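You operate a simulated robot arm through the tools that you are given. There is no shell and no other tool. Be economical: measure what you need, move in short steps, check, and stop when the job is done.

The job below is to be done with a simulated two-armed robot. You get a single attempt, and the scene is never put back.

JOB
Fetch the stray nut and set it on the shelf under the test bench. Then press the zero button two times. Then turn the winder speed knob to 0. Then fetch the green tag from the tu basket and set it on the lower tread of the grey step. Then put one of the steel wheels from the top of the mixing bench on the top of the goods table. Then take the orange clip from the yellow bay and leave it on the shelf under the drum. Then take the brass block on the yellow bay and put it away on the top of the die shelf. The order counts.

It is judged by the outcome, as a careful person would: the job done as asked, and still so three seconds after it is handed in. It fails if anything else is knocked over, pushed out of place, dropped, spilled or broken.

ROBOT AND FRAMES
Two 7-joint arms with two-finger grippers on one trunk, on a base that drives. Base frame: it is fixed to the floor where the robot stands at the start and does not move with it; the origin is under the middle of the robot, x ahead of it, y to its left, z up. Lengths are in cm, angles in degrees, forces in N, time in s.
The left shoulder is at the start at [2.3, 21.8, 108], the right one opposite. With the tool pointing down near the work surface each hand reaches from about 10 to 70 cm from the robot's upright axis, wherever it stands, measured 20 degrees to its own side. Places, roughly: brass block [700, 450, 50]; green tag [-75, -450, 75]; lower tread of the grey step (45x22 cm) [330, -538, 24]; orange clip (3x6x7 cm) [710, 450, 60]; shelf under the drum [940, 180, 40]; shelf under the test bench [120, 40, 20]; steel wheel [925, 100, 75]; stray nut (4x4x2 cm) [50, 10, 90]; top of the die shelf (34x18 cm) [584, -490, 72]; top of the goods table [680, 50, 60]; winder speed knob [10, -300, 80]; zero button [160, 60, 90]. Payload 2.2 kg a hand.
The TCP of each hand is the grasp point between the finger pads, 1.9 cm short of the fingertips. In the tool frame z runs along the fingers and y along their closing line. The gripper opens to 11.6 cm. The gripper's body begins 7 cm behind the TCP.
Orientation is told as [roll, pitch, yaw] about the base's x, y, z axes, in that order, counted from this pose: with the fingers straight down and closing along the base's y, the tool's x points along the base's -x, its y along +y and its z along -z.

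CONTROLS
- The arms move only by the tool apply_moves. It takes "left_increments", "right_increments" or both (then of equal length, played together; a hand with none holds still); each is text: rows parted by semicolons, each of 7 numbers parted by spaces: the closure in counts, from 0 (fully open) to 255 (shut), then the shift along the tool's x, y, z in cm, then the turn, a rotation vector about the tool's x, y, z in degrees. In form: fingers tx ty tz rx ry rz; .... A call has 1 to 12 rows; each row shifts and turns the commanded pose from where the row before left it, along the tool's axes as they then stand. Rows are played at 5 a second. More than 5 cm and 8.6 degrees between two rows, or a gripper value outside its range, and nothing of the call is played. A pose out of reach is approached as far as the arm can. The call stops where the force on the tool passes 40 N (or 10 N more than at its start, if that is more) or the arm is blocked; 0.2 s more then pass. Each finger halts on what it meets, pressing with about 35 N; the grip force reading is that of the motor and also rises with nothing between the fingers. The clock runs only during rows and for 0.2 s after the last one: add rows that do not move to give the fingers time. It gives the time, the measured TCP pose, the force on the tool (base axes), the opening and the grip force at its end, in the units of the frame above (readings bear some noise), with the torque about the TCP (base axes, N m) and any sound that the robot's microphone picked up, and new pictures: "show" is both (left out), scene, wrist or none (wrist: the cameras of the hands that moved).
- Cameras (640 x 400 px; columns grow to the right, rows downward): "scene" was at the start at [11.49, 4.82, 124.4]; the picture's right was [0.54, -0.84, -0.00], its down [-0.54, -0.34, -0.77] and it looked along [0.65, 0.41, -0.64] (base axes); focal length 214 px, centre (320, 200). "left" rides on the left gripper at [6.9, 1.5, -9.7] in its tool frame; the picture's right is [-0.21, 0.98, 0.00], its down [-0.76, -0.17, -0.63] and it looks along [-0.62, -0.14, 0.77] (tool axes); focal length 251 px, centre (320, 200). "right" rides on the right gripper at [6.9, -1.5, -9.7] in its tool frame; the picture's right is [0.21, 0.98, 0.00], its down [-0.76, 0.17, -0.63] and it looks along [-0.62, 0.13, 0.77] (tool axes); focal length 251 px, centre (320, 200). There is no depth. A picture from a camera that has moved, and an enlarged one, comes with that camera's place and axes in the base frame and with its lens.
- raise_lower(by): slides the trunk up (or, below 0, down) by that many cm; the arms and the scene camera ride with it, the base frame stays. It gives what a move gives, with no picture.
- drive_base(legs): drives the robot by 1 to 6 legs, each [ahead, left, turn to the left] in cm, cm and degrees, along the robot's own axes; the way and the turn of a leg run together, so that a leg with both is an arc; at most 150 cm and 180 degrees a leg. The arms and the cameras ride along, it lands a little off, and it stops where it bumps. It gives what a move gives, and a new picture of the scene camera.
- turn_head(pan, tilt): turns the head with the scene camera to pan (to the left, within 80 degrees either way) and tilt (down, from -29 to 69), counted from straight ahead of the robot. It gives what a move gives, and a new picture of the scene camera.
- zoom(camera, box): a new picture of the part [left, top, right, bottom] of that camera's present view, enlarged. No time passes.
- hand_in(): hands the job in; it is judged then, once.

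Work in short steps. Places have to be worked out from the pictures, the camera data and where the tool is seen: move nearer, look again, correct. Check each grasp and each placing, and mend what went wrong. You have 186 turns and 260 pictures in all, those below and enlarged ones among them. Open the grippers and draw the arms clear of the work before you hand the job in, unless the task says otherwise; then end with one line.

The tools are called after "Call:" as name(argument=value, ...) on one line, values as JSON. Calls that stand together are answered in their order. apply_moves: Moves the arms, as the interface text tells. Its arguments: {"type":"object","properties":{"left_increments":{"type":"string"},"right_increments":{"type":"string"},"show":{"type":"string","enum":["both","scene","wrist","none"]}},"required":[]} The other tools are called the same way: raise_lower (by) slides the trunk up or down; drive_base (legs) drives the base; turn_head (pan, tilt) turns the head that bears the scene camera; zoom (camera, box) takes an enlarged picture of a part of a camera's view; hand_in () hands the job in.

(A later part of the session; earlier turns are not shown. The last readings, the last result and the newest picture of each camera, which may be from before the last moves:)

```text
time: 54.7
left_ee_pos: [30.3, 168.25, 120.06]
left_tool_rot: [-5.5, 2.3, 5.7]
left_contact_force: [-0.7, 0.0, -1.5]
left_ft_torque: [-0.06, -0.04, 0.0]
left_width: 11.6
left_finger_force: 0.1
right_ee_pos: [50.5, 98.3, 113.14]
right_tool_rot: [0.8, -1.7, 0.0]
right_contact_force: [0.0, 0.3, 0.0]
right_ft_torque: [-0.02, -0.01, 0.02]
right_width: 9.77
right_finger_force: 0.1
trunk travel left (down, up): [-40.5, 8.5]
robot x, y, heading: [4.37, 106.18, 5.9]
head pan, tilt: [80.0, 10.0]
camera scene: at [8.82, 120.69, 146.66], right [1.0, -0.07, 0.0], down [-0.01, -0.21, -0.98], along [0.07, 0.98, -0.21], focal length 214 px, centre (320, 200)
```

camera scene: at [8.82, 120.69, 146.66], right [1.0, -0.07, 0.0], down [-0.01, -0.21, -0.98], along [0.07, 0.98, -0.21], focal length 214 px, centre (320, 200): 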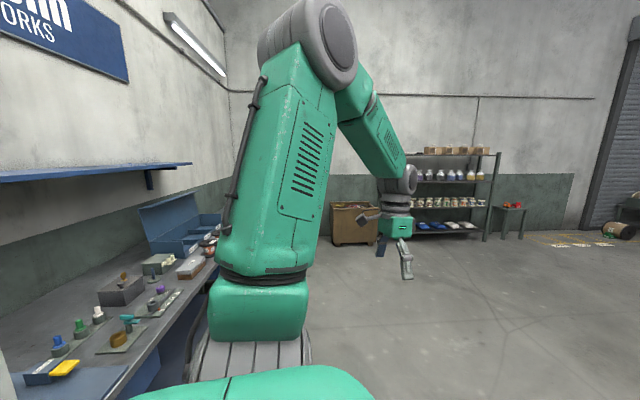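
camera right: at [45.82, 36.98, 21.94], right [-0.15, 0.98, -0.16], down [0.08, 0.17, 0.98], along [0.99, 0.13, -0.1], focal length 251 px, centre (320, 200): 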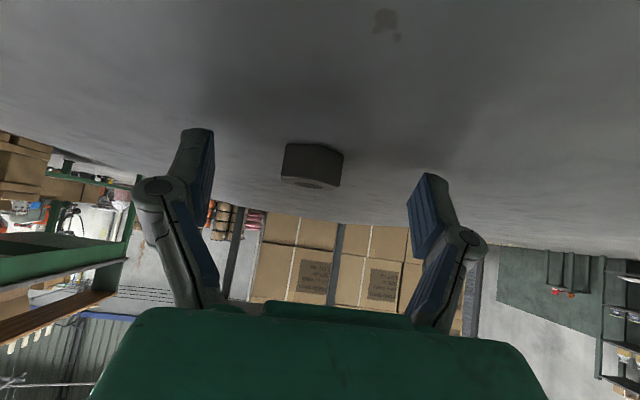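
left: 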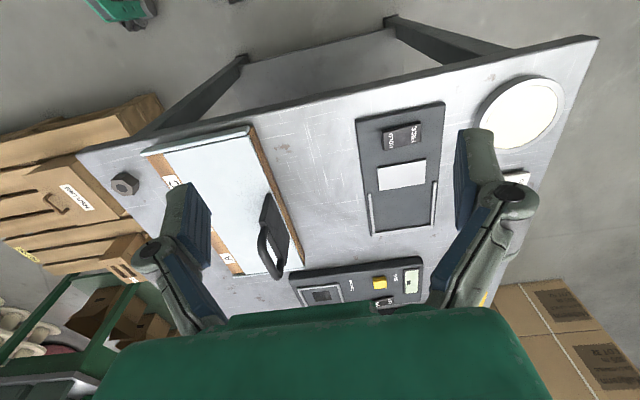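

The blue bench and its contents still stand. The robot is clear of it now, so I straighten out, drive along the test bench and turn to face it.

Call:
drive_base(legs=[[10, 10, -6], [140, 0, 0], [8, 0, 0], [0, 0, -90]])

Call:
turn_head(pan=0, tilt=48)

```text
time: 57.4
left_ee_pos: [54.08, 177.54, 117.27]
left_tool_rot: [-5.7, 5.1, 1.3]
left_contact_force: [0.0, 2.1, -1.7]
left_ft_torque: [-0.15, -0.06, 0.05]
left_width: 11.58
left_finger_force: 0.1
right_ee_pos: [69.43, 106.23, 114.09]
right_tool_rot: [1.5, -2.8, -5.1]
right_contact_force: [0.5, 3.6, -0.4]
right_ft_torque: [-0.38, 0.06, 0.0]
right_width: 9.79
right_finger_force: 0.2
trunk travel left (down, up): [-40.5, 8.5]
robot x, y, heading: [27.08, 115.89, 1.1]
head pan, tilt: [80.0, 10.0]
stopped in leg 2: the robot was blocked; the commanded pose is now the measured one
camera scene: at [32.18, 126.68, 146.96], right [0.99, -0.15, 0.0], down [-0.03, -0.18, -0.98], along [0.15, 0.97, -0.18], focal length 214 px, centre (320, 200)
```

scene: 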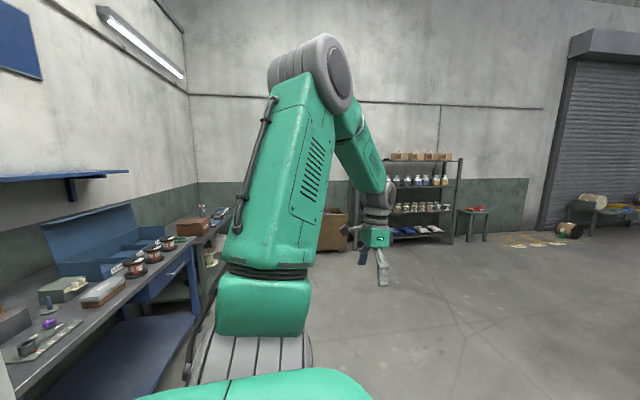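

```text
time: 58.9
left_ee_pos: [54.71, 168.12, 119.7]
left_tool_rot: [-1.4, 8.9, 2.6]
left_contact_force: [0.2, 1.2, 1.6]
left_ft_torque: [0.0, -0.01, -0.01]
left_width: 11.56
left_finger_force: 0.1
right_ee_pos: [71.0, 97.31, 112.11]
right_tool_rot: [4.5, -1.1, -4.7]
right_contact_force: [0.6, -0.2, 1.2]
right_ft_torque: [-0.01, 0.0, -0.04]
right_width: 9.77
right_finger_force: 0.1
trunk travel left (down, up): [-40.5, 8.5]
robot x, y, heading: [28.25, 114.79, 2.0]
head pan, tilt: [0.0, 48.0]
camera scene: at [40.8, 117.72, 141.1], right [0.04, -1.0, 0.02], down [-0.75, -0.04, -0.66], along [0.66, 0.01, -0.75], focal length 214 px, centre (320, 200)
```

scene: 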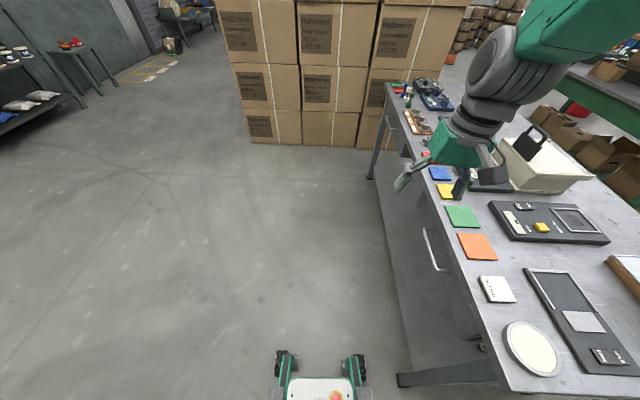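

No obstacle shows ahead; the body sways with the trunk raised, which may be what trips the stop. I lower the trunk to its original height and drive in shorter legs.

Call:
raise_lower(by=-18)

Call:
drive_base(legs=[[50, 0, -2], [50, 0, 0]])

```text
time: 60.1
left_ee_pos: [53.99, 158.45, 112.68]
left_tool_rot: [3.8, 11.1, 5.8]
left_contact_force: [1.2, -2.3, 2.1]
left_ft_torque: [0.17, 0.11, -0.08]
left_width: 11.59
left_finger_force: 0.1
right_ee_pos: [73.54, 89.1, 99.78]
right_tool_rot: [10.1, -1.0, -2.8]
right_contact_force: [1.1, -2.5, -0.2]
right_ft_torque: [0.27, 0.05, 0.0]
right_width: 9.8
right_finger_force: 0.0
trunk travel left (down, up): [-30.3, 18.7]
robot x, y, heading: [30.03, 114.29, 4.4]
head pan, tilt: [0.0, 48.0]
stopped: the arm was blocked; the commanded pose is now the measured one
```

```text
time: 61.5
left_ee_pos: [63.51, 173.56, 104.86]
left_tool_rot: [-2.8, 13.9, 5.0]
left_contact_force: [-0.9, 0.9, -2.0]
left_ft_torque: [-0.17, -0.03, 0.07]
left_width: 11.57
left_finger_force: 0.1
right_ee_pos: [83.39, 102.56, 102.16]
right_tool_rot: [2.7, -2.3, -3.0]
right_contact_force: [1.7, 3.2, 1.0]
right_ft_torque: [-0.3, 0.1, 0.04]
right_width: 9.78
right_finger_force: 0.1
trunk travel left (down, up): [-30.3, 18.7]
robot x, y, heading: [43.99, 116.14, 4.0]
head pan, tilt: [0.0, 48.0]
stopped in leg 1: the robot was blocked; the commanded pose is now the measured one
camera scene: at [55.44, 118.98, 130.89], right [0.07, -1.0, 0.02], down [-0.74, -0.06, -0.67], along [0.67, 0.03, -0.74], focal length 214 px, centre (320, 200)
```

scene: 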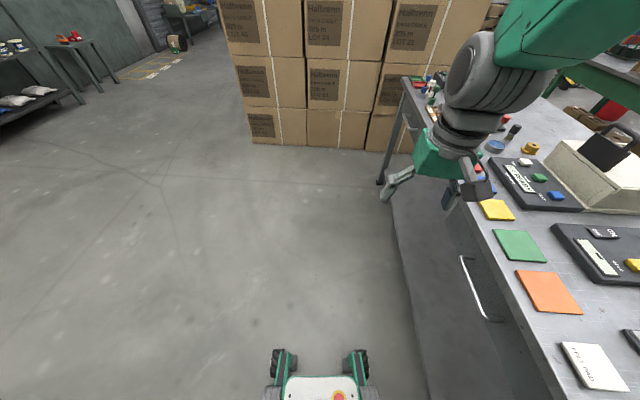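

The body keeps rocking and the arms' commanded poses drift with every stop. I hold still for a few seconds to see whether the sway dies out.

Call:
apply_moves(right_increments="40 0 0 0 0 0 0;40 0 0 0 0 0 0;40 0 0 0 0 0 0;40 0 0 0 0 0 0;40 0 0 0 0 0 0;40 0 0 0 0 0 0;40 0 0 0 0 0 0;40 0 0 0 0 0 0;40 0 0 0 0 0 0;40 0 0 0 0 0 0;40 0 0 0 0 0 0;40 0 0 0 0 0 0", show="none")

Call:
apply_moves(right_increments="40 0 0 0 0 0 0;40 0 0 0 0 0 0;40 0 0 0 0 0 0", show="wrist")

Call:
turn_head(pan=-60, tilt=65)

```text
time: 62.2
left_ee_pos: [64.75, 152.46, 111.37]
left_tool_rot: [8.4, 18.6, 9.3]
left_contact_force: [0.3, 0.6, 2.3]
left_ft_torque: [-0.06, 0.0, -0.01]
left_width: 11.6
left_finger_force: 0.1
right_ee_pos: [85.85, 83.52, 97.07]
right_tool_rot: [13.4, 0.0, -2.7]
right_contact_force: [0.7, -0.7, -0.1]
right_ft_torque: [0.08, 0.08, -0.03]
right_width: 9.77
right_finger_force: 0.0
trunk travel left (down, up): [-30.3, 18.7]
robot x, y, heading: [44.8, 114.37, 5.3]
head pan, tilt: [0.0, 48.0]
stopped in row 3 (left hand): the arm was blocked; the commanded pose is now the measured one
```

```text
time: 63.0
left_ee_pos: [61.53, 161.28, 107.21]
left_tool_rot: [4.0, 21.8, 8.5]
left_contact_force: [-1.4, 3.0, 0.5]
left_ft_torque: [-0.25, -0.13, 0.1]
left_width: 11.58
left_finger_force: 0.1
right_ee_pos: [83.1, 91.42, 99.25]
right_tool_rot: [8.8, -0.9, -2.1]
right_contact_force: [1.3, 2.2, 1.8]
right_ft_torque: [-0.26, 0.02, -0.02]
right_width: 9.79
right_finger_force: 0.1
trunk travel left (down, up): [-30.3, 18.7]
robot x, y, heading: [44.41, 116.04, 4.6]
head pan, tilt: [0.0, 48.0]
camera right: at [76.01, 88.54, 108.41], right [-0.18, 0.97, 0.15], down [0.75, 0.04, 0.66], along [0.64, 0.23, -0.73], focal length 251 px, centre (320, 200)
```

right: 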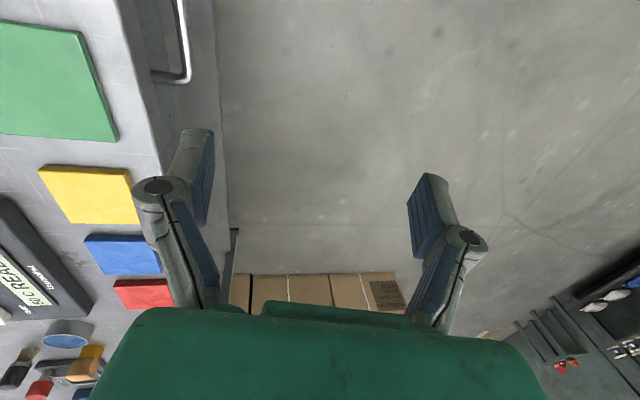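

```text
time: 64.3
left_ee_pos: [66.2, 153.74, 111.69]
left_tool_rot: [7.4, 16.2, 8.4]
left_contact_force: [0.8, 2.1, 1.2]
left_ft_torque: [-0.19, -0.03, -0.03]
left_width: 11.63
left_finger_force: 0.0
right_ee_pos: [86.8, 84.45, 97.37]
right_tool_rot: [12.7, 0.1, -3.0]
right_contact_force: [0.6, -0.7, 0.0]
right_ft_torque: [0.06, 0.06, 0.01]
right_width: 9.77
right_finger_force: 0.1
trunk travel left (down, up): [-30.3, 18.7]
robot x, y, heading: [46.18, 113.76, 4.8]
head pan, tilt: [-60.0, 65.0]
camera scene: at [55.26, 100.04, 128.09], right [-0.82, -0.57, -0.03], down [-0.52, 0.77, -0.36], along [0.22, -0.28, -0.93], focal length 214 px, centre (320, 200)
```

scene: 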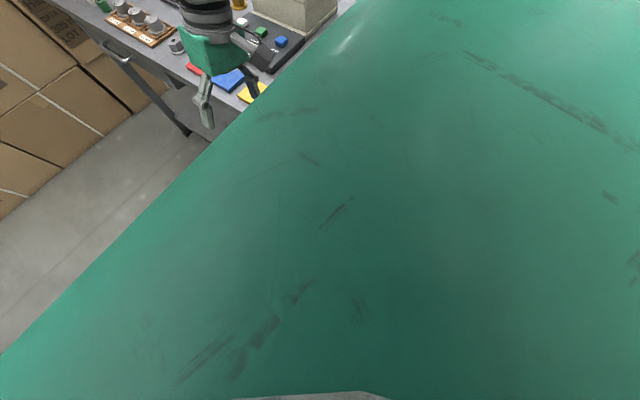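

The whole body rocks by several degrees. I wait again to see whether it settles.

Call:
apply_moves(left_increments="0 0 0 0 0 0 0;0 0 0 0 0 0 0;0 0 0 0 0 0 0;0 0 0 0 0 0 0", show="none")

Call:
apply_moves(left_increments="0 0 0 0 0 0 0;0 0 0 0 0 0 0;0 0 0 0 0 0 0;0 0 0 0 0 0 0", show="none")

Call:
apply_moves(left_increments="0 0 0 0 0 0 0;0 0 0 0 0 0 0;0 0 0 0 0 0 0", show="wrist")

```text
time: 65.2
left_ee_pos: [62.76, 145.88, 111.31]
left_tool_rot: [12.3, 22.6, 9.0]
left_contact_force: [2.4, 2.9, 1.3]
left_ft_torque: [-0.22, 0.03, 0.05]
left_width: 11.6
left_finger_force: 0.0
right_ee_pos: [81.63, 76.35, 94.51]
right_tool_rot: [16.1, 1.4, -5.1]
right_contact_force: [1.0, -0.1, -0.8]
right_ft_torque: [0.05, 0.07, -0.04]
right_width: 9.76
right_finger_force: 0.0
trunk travel left (down, up): [-30.3, 18.7]
robot x, y, heading: [41.94, 113.74, 3.1]
head pan, tilt: [-60.0, 65.0]
stopped in row 4 (left hand): the arm was blocked; the commanded pose is now the measured one
```

```text
time: 65.7
left_ee_pos: [61.33, 169.6, 102.4]
left_tool_rot: [-0.2, 23.1, 2.4]
left_contact_force: [0.6, -1.0, 0.0]
left_ft_torque: [0.14, 0.06, -0.04]
left_width: 11.59
left_finger_force: 0.1
right_ee_pos: [79.13, 98.16, 100.45]
right_tool_rot: [3.5, -0.9, -5.5]
right_contact_force: [0.7, 2.2, 1.2]
right_ft_torque: [-0.17, 0.08, 0.06]
right_width: 9.77
right_finger_force: 0.0
trunk travel left (down, up): [-30.3, 18.7]
robot x, y, heading: [42.72, 116.88, 2.0]
head pan, tilt: [-60.0, 65.0]
stopped in row 2 (left hand): the arm was blocked; the commanded pose is now the measured one
```

```text
time: 66.2
left_ee_pos: [61.06, 146.14, 109.49]
left_tool_rot: [12.9, 25.8, 9.6]
left_contact_force: [1.8, 2.8, 1.4]
left_ft_torque: [-0.17, -0.01, 0.04]
left_width: 11.58
left_finger_force: 0.1
right_ee_pos: [80.86, 76.57, 93.61]
right_tool_rot: [15.0, 1.5, -4.7]
right_contact_force: [-0.3, -0.8, -0.6]
right_ft_torque: [0.11, 0.07, -0.03]
right_width: 9.76
right_finger_force: 0.0
trunk travel left (down, up): [-30.3, 18.7]
robot x, y, heading: [44.47, 113.81, 3.4]
head pan, tilt: [-60.0, 65.0]
stopped in row 2 (left hand): the arm was blocked; the commanded pose is now the measured one
camera left: at [59.16, 145.06, 121.3], right [0.13, 0.99, 0.1], down [0.97, -0.14, 0.19], along [0.21, 0.08, -0.98], focal length 251 px, centre (320, 200)
```

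left: 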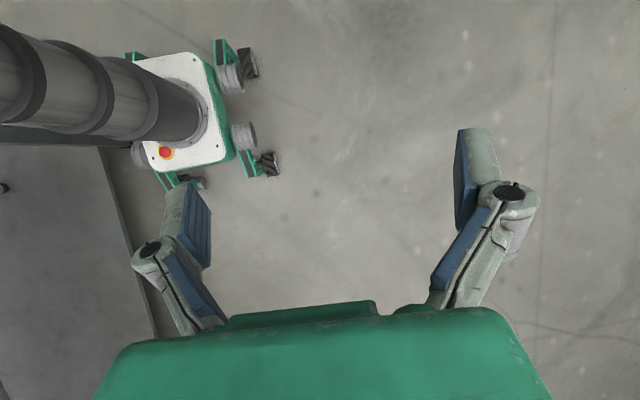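

The robot's body is rocking with growing amplitude, and arm commands get cut off by it. I try letting time pass without arm commands, by turning the head only.

Call:
turn_head(pan=60, tilt=65)

Call:
turn_head(pan=0, tilt=60)

```text
time: 68.2
left_ee_pos: [60.4, 146.84, 108.7]
left_tool_rot: [6.7, 25.2, 7.8]
left_contact_force: [-0.3, 1.2, 3.4]
left_ft_torque: [-0.1, -0.16, 0.02]
left_width: 11.62
left_finger_force: 0.0
right_ee_pos: [80.86, 77.61, 94.4]
right_tool_rot: [14.0, 1.0, -4.5]
right_contact_force: [1.2, -0.5, 0.0]
right_ft_torque: [-0.01, 0.04, -0.01]
right_width: 9.79
right_finger_force: 0.1
trunk travel left (down, up): [-30.3, 18.7]
robot x, y, heading: [44.07, 113.57, 3.3]
head pan, tilt: [60.0, 65.0]
camera scene: at [51.83, 112.89, 129.02], right [0.84, -0.53, -0.03], down [-0.49, -0.74, -0.46], along [0.22, 0.4, -0.89], focal length 214 px, centre (320, 200)
```

scene: 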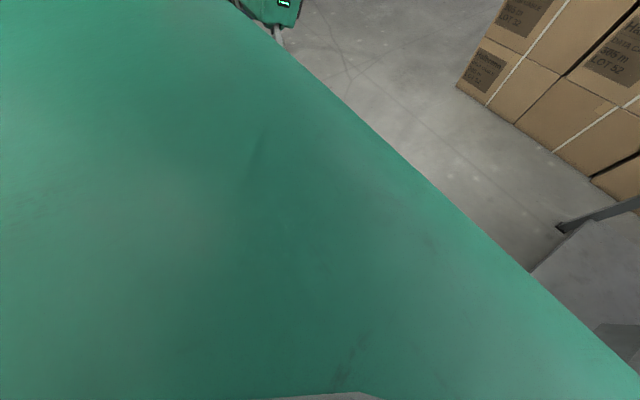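

```text
time: 69.5
left_ee_pos: [67.11, 156.12, 106.78]
left_tool_rot: [6.7, 24.3, 2.8]
left_contact_force: [4.9, -2.3, -3.9]
left_ft_torque: [0.24, 0.61, -0.04]
left_width: 11.59
left_finger_force: 0.0
right_ee_pos: [81.95, 84.42, 96.73]
right_tool_rot: [9.3, 0.5, -8.2]
right_contact_force: [-4.6, -2.5, -0.8]
right_ft_torque: [0.24, -0.35, -0.05]
right_width: 9.78
right_finger_force: 0.1
trunk travel left (down, up): [-30.3, 18.7]
robot x, y, heading: [48.25, 115.71, -0.1]
head pan, tilt: [0.0, 60.0]
camera scene: at [60.22, 111.69, 129.39], right [-0.01, -1.0, -0.03], down [-0.87, 0.02, -0.49], along [0.49, 0.02, -0.87], focal length 214 px, centre (320, 200)
```

scene: 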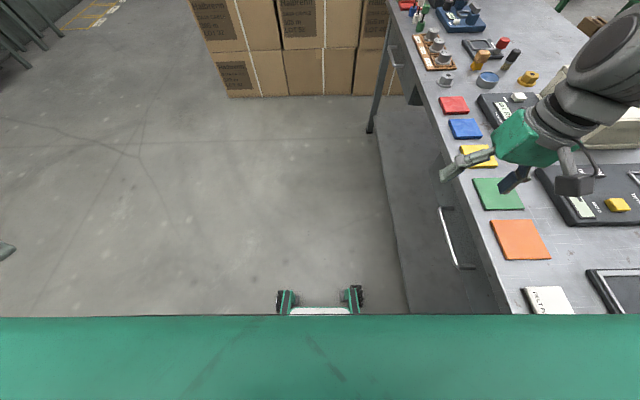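

The rocking persists. I lift and draw the right hand toward the robot, away from the bench edge, so that the trunk can then be lowered for stability.

Call:
apply_moves(right_increments="40 1 3 -3 0 0 0;40 1 3 -3 0 0 0;40 1 3 -3 0 0 0;40 1 3 -3 0 0 0;40 0 0 0 0 0 0", show="none")

Call:
raise_lower(by=-5)

```text
time: 70.2
left_ee_pos: [57.31, 139.82, 108.85]
left_tool_rot: [14.1, 31.3, 7.9]
left_contact_force: [2.4, 4.3, 1.5]
left_ft_torque: [-0.25, 0.05, 0.14]
left_width: 11.58
left_finger_force: 0.1
right_ee_pos: [70.0, 73.39, 99.65]
right_tool_rot: [19.4, 5.4, -7.2]
right_contact_force: [1.6, -1.1, 0.5]
right_ft_torque: [-0.02, 0.18, 0.01]
right_width: 9.8
right_finger_force: 0.0
right hand out of reach, approached as far as the arm can: row 3
trunk travel left (down, up): [-30.3, 18.7]
robot x, y, heading: [38.98, 113.92, -1.0]
head pan, tilt: [0.0, 60.0]
stopped in row 3 (left hand): the arm was blocked; the commanded pose is now the measured one
```

```text
time: 70.7
left_ee_pos: [60.17, 161.35, 100.09]
left_tool_rot: [3.3, 31.5, -0.7]
left_contact_force: [1.9, -2.7, 0.3]
left_ft_torque: [0.21, 0.16, -0.1]
left_width: 11.57
left_finger_force: 0.1
right_ee_pos: [70.52, 94.15, 103.19]
right_tool_rot: [7.1, 4.1, -9.8]
right_contact_force: [1.2, 0.2, 2.7]
right_ft_torque: [0.02, 0.1, 0.09]
right_width: 9.77
right_finger_force: 0.0
trunk travel left (down, up): [-28.5, 20.5]
robot x, y, heading: [41.39, 116.38, -2.7]
head pan, tilt: [0.0, 60.0]
stopped: the arm was blocked; the commanded pose is now the measured one
```

I let several quiet seconds pass using only head turns and watch whether the rocking decays.

Call:
turn_head(pan=-80, tilt=30)

Call:
turn_head(pan=80, tilt=30)

Call:
turn_head(pan=0, tilt=30)

```text
time: 72.3
left_ee_pos: [58.6, 144.88, 105.57]
left_tool_rot: [12.3, 30.5, 3.3]
left_contact_force: [0.4, 1.8, -0.9]
left_ft_torque: [-0.06, -0.03, 0.02]
left_width: 11.61
left_finger_force: 0.0
right_ee_pos: [68.66, 77.89, 100.0]
right_tool_rot: [15.5, 4.8, -9.9]
right_contact_force: [-0.2, -1.7, 0.0]
right_ft_torque: [0.07, -0.07, -0.06]
right_width: 9.79
right_finger_force: 0.1
trunk travel left (down, up): [-28.5, 20.5]
robot x, y, heading: [41.09, 113.02, -2.7]
head pan, tilt: [-80.0, 30.0]
camera scene: at [45.98, 95.65, 130.94], right [-0.99, -0.12, -0.01], down [-0.06, 0.55, -0.83], along [0.11, -0.82, -0.56], focal length 214 px, centre (320, 200)
```

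scene: 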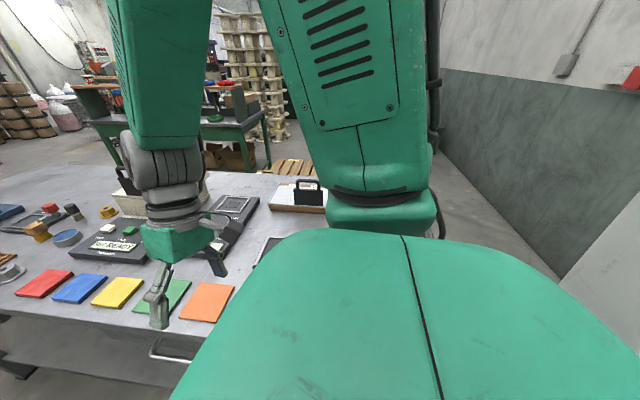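

```text
time: 74.7
left_ee_pos: [59.88, 155.54, 101.41]
left_tool_rot: [-0.3, 31.7, -1.6]
left_contact_force: [2.0, -0.5, 0.2]
left_ft_torque: [-0.02, 0.18, 0.0]
left_width: 11.61
left_finger_force: 0.1
right_ee_pos: [69.25, 88.7, 102.23]
right_tool_rot: [10.3, 4.4, -9.9]
right_contact_force: [0.1, -0.2, -0.7]
right_ft_torque: [0.07, -0.07, -0.04]
right_width: 9.79
right_finger_force: 0.1
trunk travel left (down, up): [-28.5, 20.5]
robot x, y, heading: [41.21, 116.06, -3.2]
head pan, tilt: [80.0, 30.0]
camera scene: at [47.3, 130.93, 131.65], right [0.99, -0.12, 0.0], down [-0.06, -0.48, -0.87], along [0.11, 0.87, -0.48], focal length 214 px, centre (320, 200)
```

scene: 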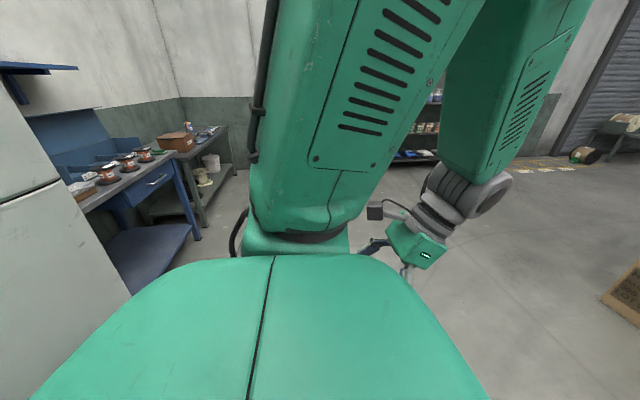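

```text
time: 76.2
left_ee_pos: [59.23, 156.94, 102.23]
left_tool_rot: [5.9, 30.9, 0.4]
left_contact_force: [-0.4, -1.2, -0.4]
left_ft_torque: [0.08, -0.05, -0.05]
left_width: 11.61
left_finger_force: 0.0
right_ee_pos: [69.42, 89.69, 102.76]
right_tool_rot: [9.8, 3.8, -9.9]
right_contact_force: [-0.4, -0.1, 1.1]
right_ft_torque: [-0.09, -0.05, 0.01]
right_width: 9.79
right_finger_force: 0.0
trunk travel left (down, up): [-28.5, 20.5]
robot x, y, heading: [41.94, 115.95, -3.0]
head pan, tilt: [0.0, 30.0]
camera scene: at [54.51, 117.05, 131.89], right [-0.05, -1.0, 0.01], down [-0.5, 0.01, -0.87], along [0.87, -0.05, -0.5], focal length 214 px, centre (320, 200)
```

scene: 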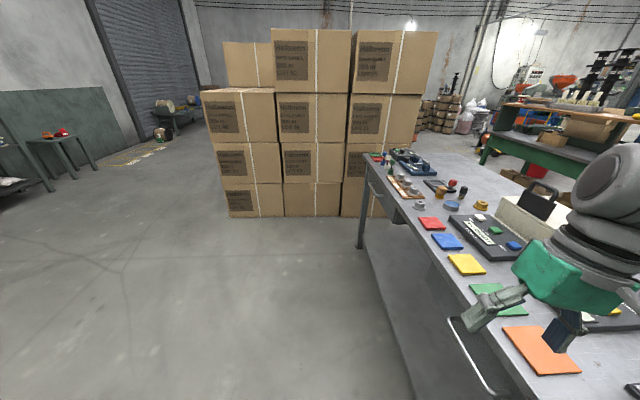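

The rocking has died out: body level, readings steady. I lower the trunk gently to its starting height.

Call:
raise_lower(by=-6)

Call:
apply_moves(right_increments="40 0 0 0 0 0 0;40 0 0 0 0 0 0", show="none")

```text
time: 77.2
left_ee_pos: [59.87, 157.96, 95.63]
left_tool_rot: [5.3, 31.1, -0.1]
left_contact_force: [-0.3, 1.0, -1.5]
left_ft_torque: [-0.05, -0.02, 0.03]
left_width: 11.6
left_finger_force: 0.2
right_ee_pos: [70.0, 90.83, 97.07]
right_tool_rot: [9.3, 3.9, -9.8]
right_contact_force: [1.0, 2.1, 1.4]
right_ft_torque: [-0.22, 0.08, 0.04]
right_width: 9.79
right_finger_force: 0.1
trunk travel left (down, up): [-22.5, 26.5]
robot x, y, heading: [41.37, 116.72, -3.1]
head pan, tilt: [0.0, 30.0]
```

```text
time: 77.8
left_ee_pos: [59.06, 152.12, 97.49]
left_tool_rot: [8.6, 31.0, 1.7]
left_contact_force: [0.5, -0.4, 1.1]
left_ft_torque: [0.0, -0.03, 0.06]
left_width: 11.61
left_finger_force: 0.0
right_ee_pos: [69.52, 84.8, 95.56]
right_tool_rot: [12.1, 4.3, -9.8]
right_contact_force: [-0.9, -0.8, 0.1]
right_ft_torque: [0.0, -0.06, 0.01]
right_width: 9.79
right_finger_force: 0.1
trunk travel left (down, up): [-22.5, 26.5]
robot x, y, heading: [41.52, 114.95, -2.7]
head pan, tilt: [0.0, 30.0]
```

I check how steady it is now with a longer hold.

Call:
apply_moves(right_increments="40 0 0 0 0 0 0;40 0 0 0 0 0 0;40 0 0 0 0 0 0;40 0 0 0 0 0 0;40 0 0 0 0 0 0;40 0 0 0 0 0 0;40 0 0 0 0 0 0;40 0 0 0 0 0 0;40 0 0 0 0 0 0;40 0 0 0 0 0 0;40 0 0 0 0 0 0;40 0 0 0 0 0 0", show="none")

Call:
apply_moves(right_increments="40 0 0 0 0 0 0;40 0 0 0 0 0 0;40 0 0 0 0 0 0", show="none")

Call:
apply_moves(right_increments="40 0 0 0 0 0 0;40 0 0 0 0 0 0;40 0 0 0 0 0 0", show="none")

```text
time: 80.5
left_ee_pos: [59.31, 153.96, 96.96]
left_tool_rot: [7.6, 31.1, 1.3]
left_contact_force: [-0.1, 0.6, -0.3]
left_ft_torque: [0.01, -0.05, 0.02]
left_width: 11.62
left_finger_force: 0.1
right_ee_pos: [69.55, 86.69, 95.92]
right_tool_rot: [11.3, 4.2, -9.9]
right_contact_force: [-1.1, -0.3, -0.2]
right_ft_torque: [-0.01, -0.02, -0.02]
right_width: 9.75
right_finger_force: 0.1
trunk travel left (down, up): [-22.5, 26.5]
robot x, y, heading: [41.74, 115.21, -3.1]
head pan, tilt: [0.0, 30.0]
```

```text
time: 81.2
left_ee_pos: [59.27, 152.7, 97.41]
left_tool_rot: [8.4, 31.0, 1.7]
left_contact_force: [-0.4, -0.2, 0.3]
left_ft_torque: [-0.04, -0.01, 0.0]
left_width: 11.59
left_finger_force: 0.0
right_ee_pos: [69.55, 85.38, 95.77]
right_tool_rot: [11.8, 4.5, -9.8]
right_contact_force: [0.4, -1.3, 0.5]
right_ft_torque: [0.03, -0.02, -0.03]
right_width: 9.77
right_finger_force: 0.0
trunk travel left (down, up): [-22.5, 26.5]
robot x, y, heading: [41.56, 115.02, -2.6]
head pan, tilt: [0.0, 30.0]
```

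```text
time: 82.0
left_ee_pos: [59.26, 151.32, 97.74]
left_tool_rot: [9.0, 30.9, 1.9]
left_contact_force: [0.5, 0.4, 0.0]
left_ft_torque: [0.0, 0.01, 0.02]
left_width: 11.6
left_finger_force: 0.0
right_ee_pos: [69.46, 84.13, 95.35]
right_tool_rot: [12.5, 4.5, -9.8]
right_contact_force: [-0.6, -0.3, -0.3]
right_ft_torque: [0.0, 0.01, -0.06]
right_width: 9.77
right_finger_force: 0.1
trunk travel left (down, up): [-22.5, 26.5]
robot x, y, heading: [41.76, 114.64, -2.7]
head pan, tilt: [0.0, 30.0]
```

The sway is now slow and small. I level both hands again and draw the right hand off the bench edge.

Call:
apply_moves(left_increments="0 -1 0 -1 1.2 -6.2 -0.4;0 -1 0 -1 1.2 -6.2 -0.4;0 -1 0 -1 1.2 -6.2 -0.4;0 -1 0 -1 1.2 -6.2 -0.4;0 -1 0 -1 1.2 -6.2 -0.4;0 0 0 0 0 0 0", right_increments="40 -1 1 -1 2.2 -0.9 -1.5;40 -1 1 -1 2.2 -0.9 -1.5;40 -1 1 -1 2.2 -0.9 -1.5;40 -1 1 -1 2.2 -0.9 -1.5;40 -1 1 -1 2.2 -0.9 -1.5;40 0 0 0 0 0 0", show="none")

Call:
turn_head(pan=-45, tilt=40)

```text
time: 83.5
left_ee_pos: [67.41, 152.15, 100.01]
left_tool_rot: [-0.7, 0.4, 1.8]
left_contact_force: [0.4, -0.6, 0.5]
left_ft_torque: [0.03, 0.03, 0.01]
left_width: 11.59
left_finger_force: 0.0
left hand out of reach, approached as far as the arm can: row 1, 3, 4, 5
right_ee_pos: [76.79, 86.69, 99.43]
right_tool_rot: [1.5, -0.7, -2.9]
right_contact_force: [0.4, -1.1, 0.4]
right_ft_torque: [0.07, -0.05, -0.01]
right_width: 9.8
right_finger_force: 0.0
right hand out of reach, approached as far as the arm can: row 3, 4, 5
trunk travel left (down, up): [-22.5, 26.5]
robot x, y, heading: [41.45, 114.67, -3.1]
head pan, tilt: [0.0, 30.0]
```

```text
time: 84.6
left_ee_pos: [67.5, 151.82, 101.06]
left_tool_rot: [3.3, -0.4, 0.5]
left_contact_force: [0.2, -0.1, 1.0]
left_ft_torque: [-0.01, -0.01, 0.0]
left_width: 11.58
left_finger_force: 0.1
right_ee_pos: [76.65, 86.34, 99.6]
right_tool_rot: [5.6, -0.5, -4.0]
right_contact_force: [0.9, -2.7, 0.7]
right_ft_torque: [0.25, 0.06, 0.0]
right_width: 9.79
right_finger_force: 0.0
trunk travel left (down, up): [-22.5, 26.5]
robot x, y, heading: [41.79, 114.93, -2.8]
head pan, tilt: [-45.0, 40.0]
camera scene: at [53.4, 107.87, 124.72], right [-0.39, -0.92, -0.02], down [-0.55, 0.26, -0.8], along [0.74, -0.3, -0.6], focal length 214 px, centre (320, 200)
```

scene: 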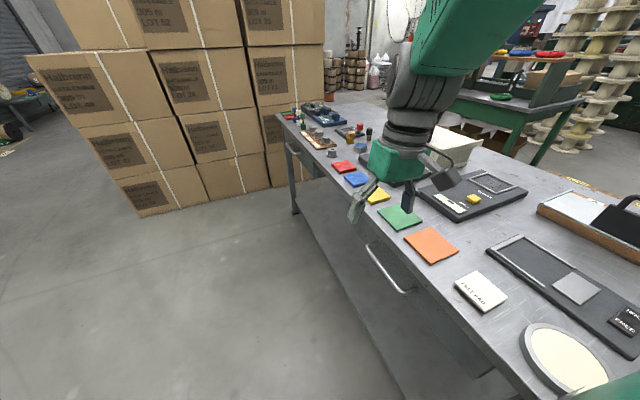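

Now level-ish. I test a short forward drive at this lower trunk height.

Call:
drive_base(legs=[[30, 4, 3]])

Call:
apply_moves(right_increments="40 0 0 0 0 0 0;40 0 0 0 0 0 0", show="none")

Call:
apply_moves(right_increments="40 0 0 0 0 0 0;40 0 0 0 0 0 0", show="none")

```text
time: 86.6
left_ee_pos: [95.73, 160.84, 99.41]
left_tool_rot: [0.2, 0.1, 4.1]
left_contact_force: [0.1, 0.8, -0.6]
left_ft_torque: [-0.06, 0.0, -0.01]
left_width: 11.6
left_finger_force: 0.1
right_ee_pos: [108.3, 96.01, 100.34]
right_tool_rot: [0.8, -0.9, 0.3]
right_contact_force: [0.6, 0.2, -0.5]
right_ft_torque: [-0.12, 0.07, 0.0]
right_width: 9.76
right_finger_force: 0.0
trunk travel left (down, up): [-22.5, 26.5]
robot x, y, heading: [71.11, 118.63, 0.0]
head pan, tilt: [-45.0, 40.0]
camera scene: at [84.02, 119.17, 124.63], right [-0.25, -0.97, 0.02], down [-0.6, 0.14, -0.79], along [0.76, -0.21, -0.61], focal length 214 px, centre (320, 200)
```

scene: 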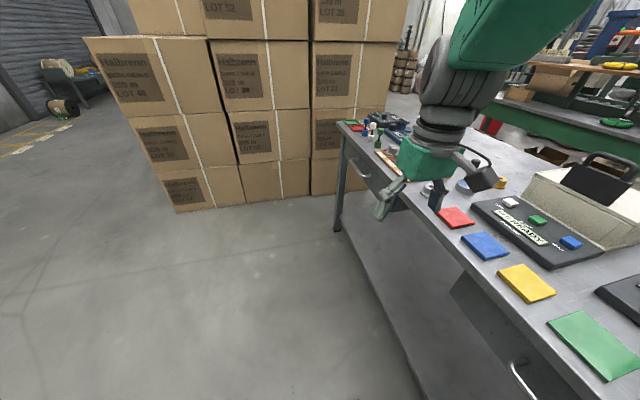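

```text
time: 87.2
left_ee_pos: [95.56, 159.4, 100.19]
left_tool_rot: [1.2, 0.0, 4.0]
left_contact_force: [2.1, 0.3, -0.8]
left_ft_torque: [-0.06, 0.13, 0.01]
left_width: 11.6
left_finger_force: 0.1
right_ee_pos: [108.29, 94.66, 100.02]
right_tool_rot: [4.1, -0.8, -0.5]
right_contact_force: [-4.1, 11.5, -2.5]
right_ft_torque: [-1.11, -0.45, -0.06]
right_width: 9.78
right_finger_force: 0.1
trunk travel left (down, up): [-22.5, 26.5]
robot x, y, heading: [71.57, 119.23, -0.1]
head pan, tilt: [-45.0, 40.0]
```

```text
time: 87.8
left_ee_pos: [95.74, 157.37, 100.72]
left_tool_rot: [1.8, -0.3, 3.8]
left_contact_force: [0.6, -0.5, 0.2]
left_ft_torque: [0.03, 0.05, -0.02]
left_width: 11.6
left_finger_force: 0.1
right_ee_pos: [108.2, 92.71, 99.66]
right_tool_rot: [4.0, -0.8, -0.1]
right_contact_force: [-0.7, 0.2, -0.3]
right_ft_torque: [0.01, -0.02, -0.01]
right_width: 9.79
right_finger_force: 0.0
trunk travel left (down, up): [-22.5, 26.5]
robot x, y, heading: [71.52, 118.66, -0.1]
head pan, tilt: [-45.0, 40.0]
```

Driving works again. I zoom onto the devices to read their labels.

Call:
zoom(camera="scene", box=[460, 180, 640, 292])

Call:
zoom(camera="scene", box=[330, 95, 460, 176])

```text
3.56 times, centred on (550, 236) of scene
camera zoom: at [83.68, 114.35, 124.4], right [-0.35, -0.94, -0.01], down [-0.59, 0.23, -0.77], along [0.72, -0.27, -0.64], focal length 763 px, centre (-498, 72)
```

zoom: 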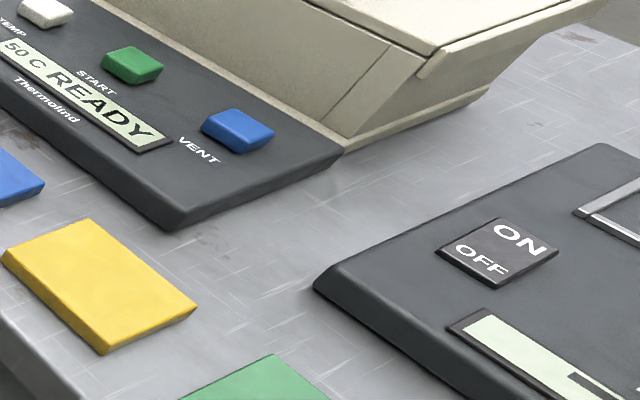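

```text
4.92 times, centred on (395, 136) of scene
camera zoom: at [83.68, 114.35, 124.4], right [-0.35, -0.94, -0.01], down [-0.59, 0.23, -0.77], along [0.72, -0.27, -0.64], focal length 1056 px, centre (-49, 518)
```

zoom: 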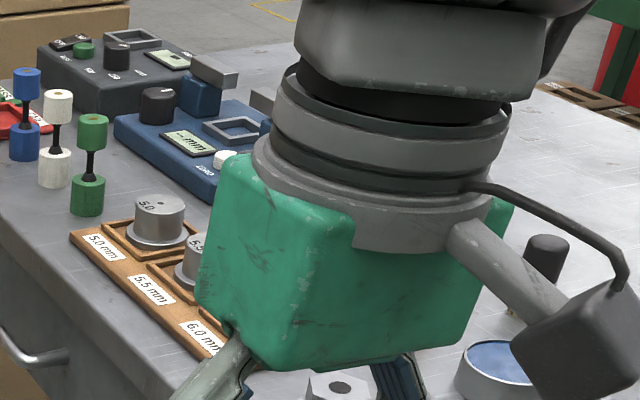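

The oven has TEMP/START/VENT, so the zero button is likely the white one on the blue gauge near x≈160. I drive on and turn to face the bench there.

Call:
drive_base(legs=[[45, 2, 0], [42, 2, 0], [0, 0, -45], [0, 0, -45]])

Call:
turn_head(pan=0, tilt=45)

```text
time: 96.8
left_ee_pos: [198.7, 98.94, 100.09]
left_tool_rot: [1.2, -0.2, -85.7]
left_contact_force: [0.0, -0.3, -1.0]
left_ft_torque: [0.03, -0.02, -0.02]
left_width: 11.6
left_finger_force: 0.1
right_ee_pos: [134.09, 86.25, 100.02]
right_tool_rot: [2.8, -1.0, -89.7]
right_contact_force: [0.1, 0.3, 0.8]
right_ft_torque: [0.01, -0.01, 0.02]
right_width: 9.81
right_finger_force: 0.0
trunk travel left (down, up): [-22.5, 26.5]
robot x, y, heading: [158.57, 123.17, -89.4]
head pan, tilt: [-45.0, 40.0]
camera scene: at [156.09, 110.68, 124.57], right [-0.95, 0.31, 0.0], down [0.19, 0.59, -0.78], along [-0.25, -0.74, -0.62], focal length 214 px, centre (320, 200)
```

scene: 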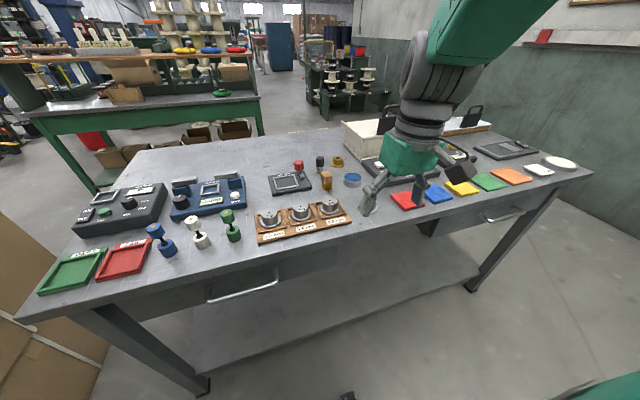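

```text
time: 98.0
left_ee_pos: [198.7, 99.21, 100.18]
left_tool_rot: [1.0, -0.2, -85.6]
left_contact_force: [-0.2, 0.0, -0.5]
left_ft_torque: [-0.01, -0.01, 0.01]
left_width: 11.59
left_finger_force: 0.1
right_ee_pos: [134.03, 86.19, 100.02]
right_tool_rot: [2.8, -1.1, -89.7]
right_contact_force: [0.9, 0.0, 0.3]
right_ft_torque: [-0.02, -0.01, -0.01]
right_width: 9.79
right_finger_force: 0.1
trunk travel left (down, up): [-22.5, 26.5]
robot x, y, heading: [158.63, 123.26, -89.6]
head pan, tilt: [0.0, 45.0]
camera scene: at [158.76, 110.73, 123.6], right [-1.0, -0.01, 0.0], down [0.0, 0.71, -0.71], along [0.0, -0.71, -0.71], focal length 214 px, centre (320, 200)
```

scene: 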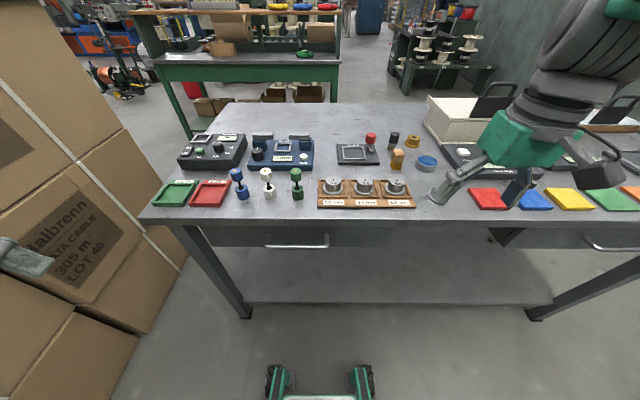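

Good view and a steady body. I zoom in on the gauges to read the labels.

Call:
zoom(camera="scene", box=[170, 115, 330, 215])

```text
4.00 times, centred on (250, 165) of scene
camera zoom: at [158.76, 110.73, 123.6], right [-1.0, -0.01, 0.0], down [0.0, 0.71, -0.71], along [0.0, -0.71, -0.71], focal length 858 px, centre (600, 340)
```

zoom: 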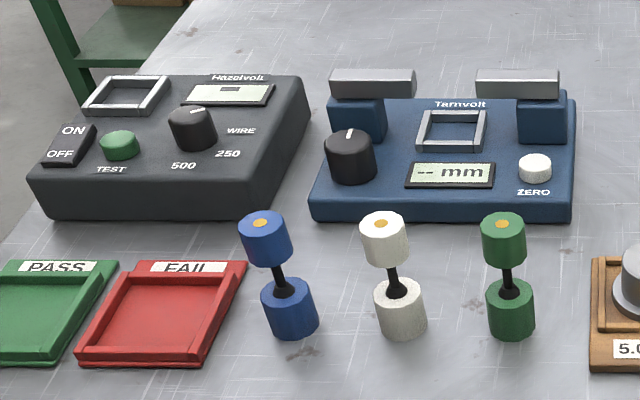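

ZERO is the white button, at about [163.3, 59.9, 90]. I shift the robot so the left hand reaches it comfortably.

Call:
drive_base(legs=[[6, -12, 0]])

Call:
apply_moves(left_increments="120 -3 0 -1 0 0 -4;255 -2 -4 0 0 0 0;255 -2 -4 0 0 0 0;255 -2 -4 0 0 0 0;255 -2 -4 0 0 0 0;255 0 0 0 0 0 0", show="wrist")

```text
time: 99.3
left_ee_pos: [189.63, 93.15, 98.9]
left_tool_rot: [-1.4, 0.3, -85.1]
left_contact_force: [0.0, 0.7, -0.6]
left_ft_torque: [-0.02, 0.09, 0.05]
left_width: 11.6
left_finger_force: 0.1
right_ee_pos: [124.92, 80.1, 100.76]
right_tool_rot: [1.2, -1.1, -89.5]
right_contact_force: [0.1, 0.7, 0.7]
right_ft_torque: [0.02, 0.04, 0.04]
right_width: 9.81
right_finger_force: 0.1
trunk travel left (down, up): [-22.5, 26.5]
robot x, y, heading: [147.13, 116.36, -89.8]
head pan, tilt: [0.0, 45.0]
camera scene: at [150.94, 104.74, 123.54], right [-1.0, -0.01, 0.03], down [-0.03, 0.71, -0.71], along [-0.01, -0.71, -0.71], focal length 214 px, centre (320, 200)
```

scene: 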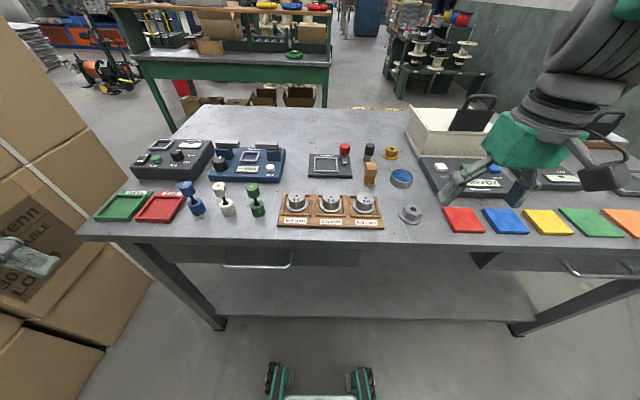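

```text
time: 100.7
left_ee_pos: [173.64, 79.46, 100.53]
left_tool_rot: [0.1, 0.1, -81.0]
left_contact_force: [0.6, 0.5, 0.1]
left_ft_torque: [0.03, 0.01, -0.03]
left_width: 0.0
left_finger_force: 28.3
left hand out of reach, approached as far as the arm can: row 2, 3
right_ee_pos: [122.78, 80.21, 100.14]
right_tool_rot: [2.5, -1.3, -89.4]
right_contact_force: [0.3, -0.3, 0.9]
right_ft_torque: [0.0, 0.07, -0.01]
right_width: 9.78
right_finger_force: 0.1
trunk travel left (down, up): [-22.5, 26.5]
robot x, y, heading: [147.51, 116.84, -89.4]
head pan, tilt: [0.0, 45.0]
camera left: at [174.05, 86.44, 110.15], right [1.0, -0.06, 0.0], down [-0.05, -0.77, 0.63], along [-0.04, -0.63, -0.78], focal length 251 px, centre (320, 200)
```

left: 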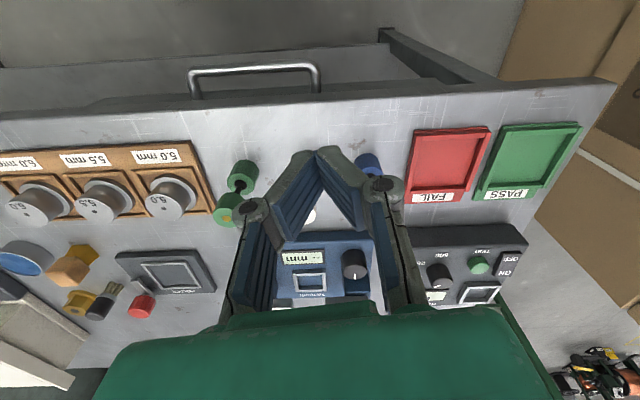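

Fingers are shut. I move above the ZERO button at z≈102 and look.

Call:
apply_moves(left_increments="255 -3.5 -2.6 -0.5 0 0 0;255 -3.5 -2.6 -0.5 0 0 0;255 -3.5 -2.6 -0.5 0 0 0;255 -3.5 -2.6 0 0 0 0;255 -3.5 -2.6 0 0 0 0;255 0 0 0 0 0 0", show="both")

```text
time: 102.3
left_ee_pos: [161.05, 60.15, 102.36]
left_tool_rot: [0.8, -0.3, -81.3]
left_contact_force: [0.4, 0.2, 0.9]
left_ft_torque: [0.02, -0.01, 0.0]
left_width: 0.01
left_finger_force: 28.7
right_ee_pos: [120.57, 80.5, 99.93]
right_tool_rot: [3.5, -1.3, -89.8]
right_contact_force: [-0.1, -0.2, -0.2]
right_ft_torque: [-0.01, 0.0, 0.02]
right_width: 9.78
right_finger_force: 0.0
trunk travel left (down, up): [-22.5, 26.5]
robot x, y, heading: [146.33, 116.8, -89.6]
head pan, tilt: [0.0, 45.0]
stopped in row 6 (left hand): the arm was blocked; the commanded pose is now the measured one
camera scene: at [145.09, 104.49, 123.58], right [-1.0, 0.0, -0.01], down [0.01, 0.71, -0.7], along [0.01, -0.7, -0.71], focal length 214 px, centre (320, 200)
camera left: at [161.44, 67.2, 112.01], right [1.0, -0.06, 0.01], down [-0.06, -0.77, 0.63], along [-0.03, -0.63, -0.77], focal length 251 px, centre (320, 200)
```

scene: 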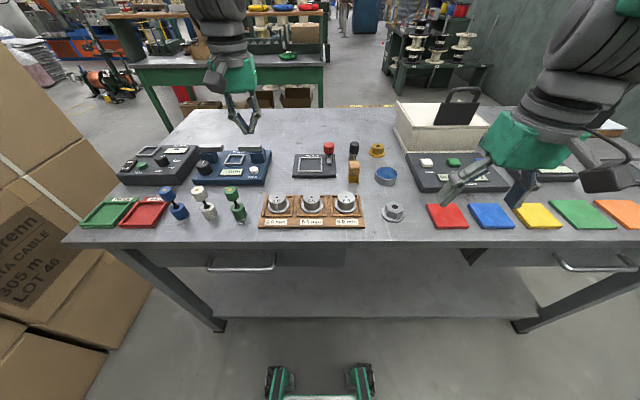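
left: 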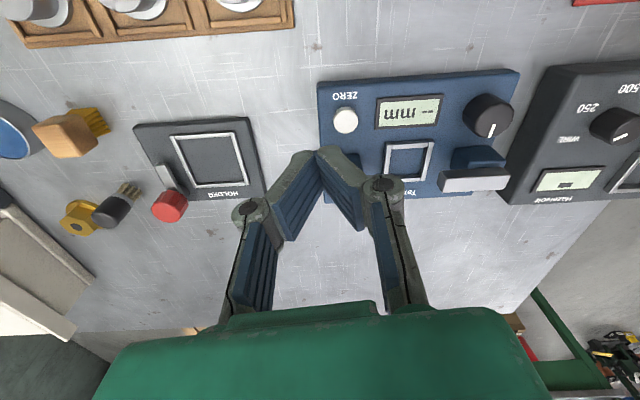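

The hand is about 2.4 cm short in x and 1.8 cm in y of the button. I correct, let it settle and come down to about 4 cm above it.

Call:
apply_moves(left_increments="255 0 0 0 0 0 0;255 -1 1 0 0 0 0;255 -1.1 1.1 2 0 0 0;255 0 0 2 0 0 0;255 0 0 1 0 0 0;255 0 0 0 0 0 0;255 0 0 0 0 0 0", show="wrist")

```text
time: 103.9
left_ee_pos: [162.89, 58.57, 97.38]
left_tool_rot: [1.1, -0.2, -81.4]
left_contact_force: [0.2, -0.1, -0.2]
left_ft_torque: [-0.02, -0.08, 0.0]
left_width: 0.01
left_finger_force: 28.4
right_ee_pos: [119.75, 80.47, 99.9]
right_tool_rot: [3.8, -1.3, -89.9]
right_contact_force: [0.3, 0.1, -1.1]
right_ft_torque: [-0.01, -0.03, -0.02]
right_width: 9.77
right_finger_force: 0.0
trunk travel left (down, up): [-22.5, 26.5]
robot x, y, heading: [146.2, 117.05, -89.7]
head pan, tilt: [0.0, 45.0]
camera left: at [163.17, 65.44, 107.04], right [1.0, -0.07, 0.02], down [-0.06, -0.77, 0.63], along [-0.03, -0.63, -0.77], focal length 251 px, centre (320, 200)
```

left: 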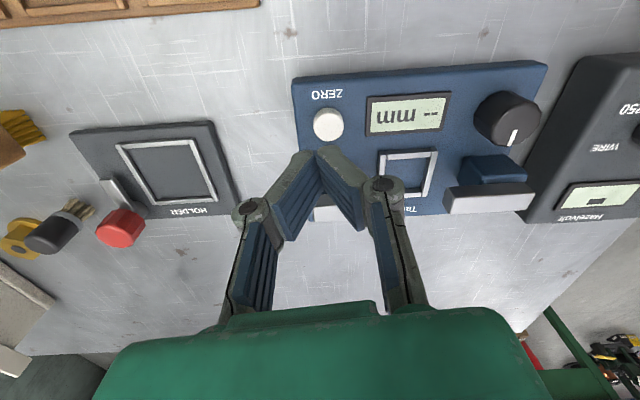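

Nearly centred over the button. I descend slowly and watch for contact or a click.

Call:
apply_moves(left_increments="255 -0.4 0.5 1.5 0 0 0;255 0 0 1.2 0 0 0;255 0 0 0.7 0 0 0;255 0 0 0.4 0 0 0;255 0 0 0.4 0 0 0;255 0 0 0.3 0 0 0", show="wrist")

```text
time: 105.3
left_ee_pos: [164.47, 57.99, 92.69]
left_tool_rot: [0.6, -0.2, -81.3]
left_contact_force: [-0.2, 0.3, -0.2]
left_ft_torque: [-0.03, 0.0, 0.04]
left_width: 0.0
left_finger_force: 28.5
right_ee_pos: [120.74, 80.39, 99.94]
right_tool_rot: [3.4, -1.3, -89.8]
right_contact_force: [0.6, 0.0, 0.0]
right_ft_torque: [0.0, 0.02, -0.03]
right_width: 9.78
right_finger_force: 0.1
trunk travel left (down, up): [-22.5, 26.5]
robot x, y, heading: [146.04, 116.6, -89.8]
head pan, tilt: [0.0, 45.0]
camera left: at [164.76, 65.05, 102.38], right [1.0, -0.06, 0.01], down [-0.06, -0.77, 0.63], along [-0.03, -0.63, -0.77], focal length 251 px, centre (320, 200)
```

left: 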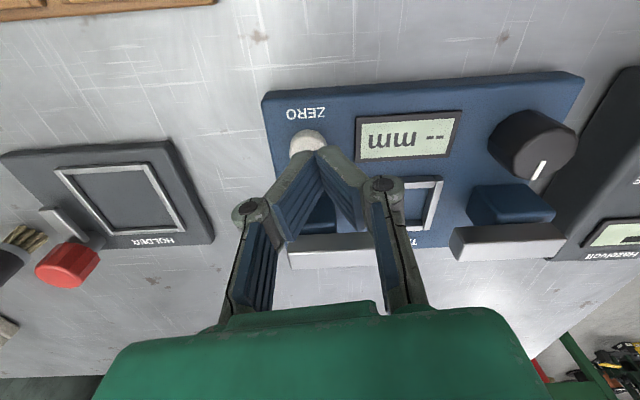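

The body sway shifted the tip about 0.7 cm. I correct that and go down.

Call:
apply_moves(left_increments="255 0.5 -0.6 0 0 0 0;255 0 0 0.4 0 0 0;255 0 0 0.3 0 0 0;255 0 0 0.3 0 0 0", show="wrist")

```text
time: 106.3
left_ee_pos: [163.08, 58.4, 91.92]
left_tool_rot: [1.0, -0.2, -81.5]
left_contact_force: [0.7, 0.5, -0.9]
left_ft_torque: [0.03, -0.01, -0.01]
left_width: 0.0
left_finger_force: 28.1
right_ee_pos: [120.03, 80.48, 99.77]
right_tool_rot: [3.7, -1.3, -89.8]
right_contact_force: [0.4, -0.2, -0.9]
right_ft_torque: [0.02, 0.01, 0.01]
right_width: 9.78
right_finger_force: 0.1
trunk travel left (down, up): [-22.5, 26.5]
robot x, y, heading: [146.39, 116.95, -89.5]
head pan, tilt: [0.0, 45.0]
camera left: at [163.34, 65.43, 101.52], right [1.0, -0.07, 0.02], down [-0.06, -0.77, 0.63], along [-0.03, -0.63, -0.77], focal length 251 px, centre (320, 200)
```

left: 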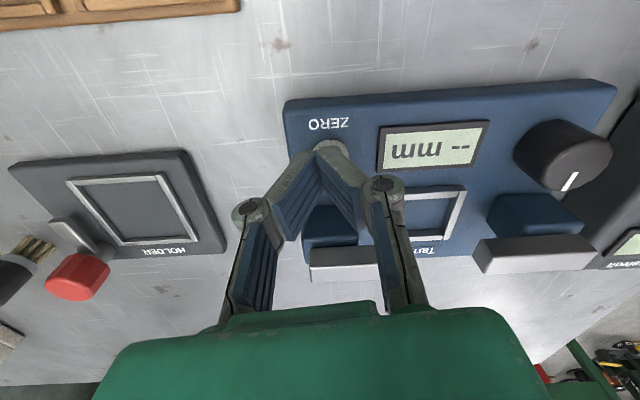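

Aligned. I press on down in 0.3 cm steps.

Call:
apply_moves(left_increments="255 0 0 0.3 0 0 0;255 0 0 0.3 0 0 0;255 0 0 0.3 0 0 0;255 0 0 0.3 0 0 0", show="wrist")

```text
time: 107.3
left_ee_pos: [163.56, 58.45, 90.57]
left_tool_rot: [0.8, -0.2, -81.2]
left_contact_force: [-0.6, -0.4, 0.9]
left_ft_torque: [0.03, -0.03, 0.0]
left_width: 0.01
left_finger_force: 28.9
right_ee_pos: [120.51, 80.46, 99.83]
right_tool_rot: [3.5, -1.3, -89.8]
right_contact_force: [0.0, 0.7, -0.2]
right_ft_torque: [-0.02, -0.02, 0.01]
right_width: 9.8
right_finger_force: 0.0
trunk travel left (down, up): [-22.5, 26.5]
robot x, y, heading: [146.38, 117.05, -89.5]
head pan, tilt: [0.0, 45.0]
camera left: at [163.84, 65.47, 100.25], right [1.0, -0.07, 0.01], down [-0.06, -0.77, 0.63], along [-0.03, -0.63, -0.77], focal length 251 px, centre (320, 200)
```

left: 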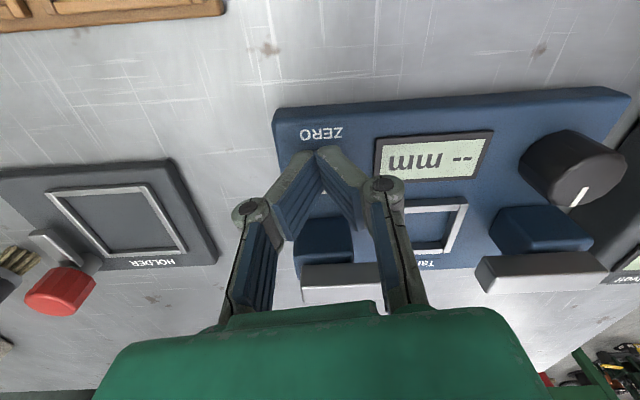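

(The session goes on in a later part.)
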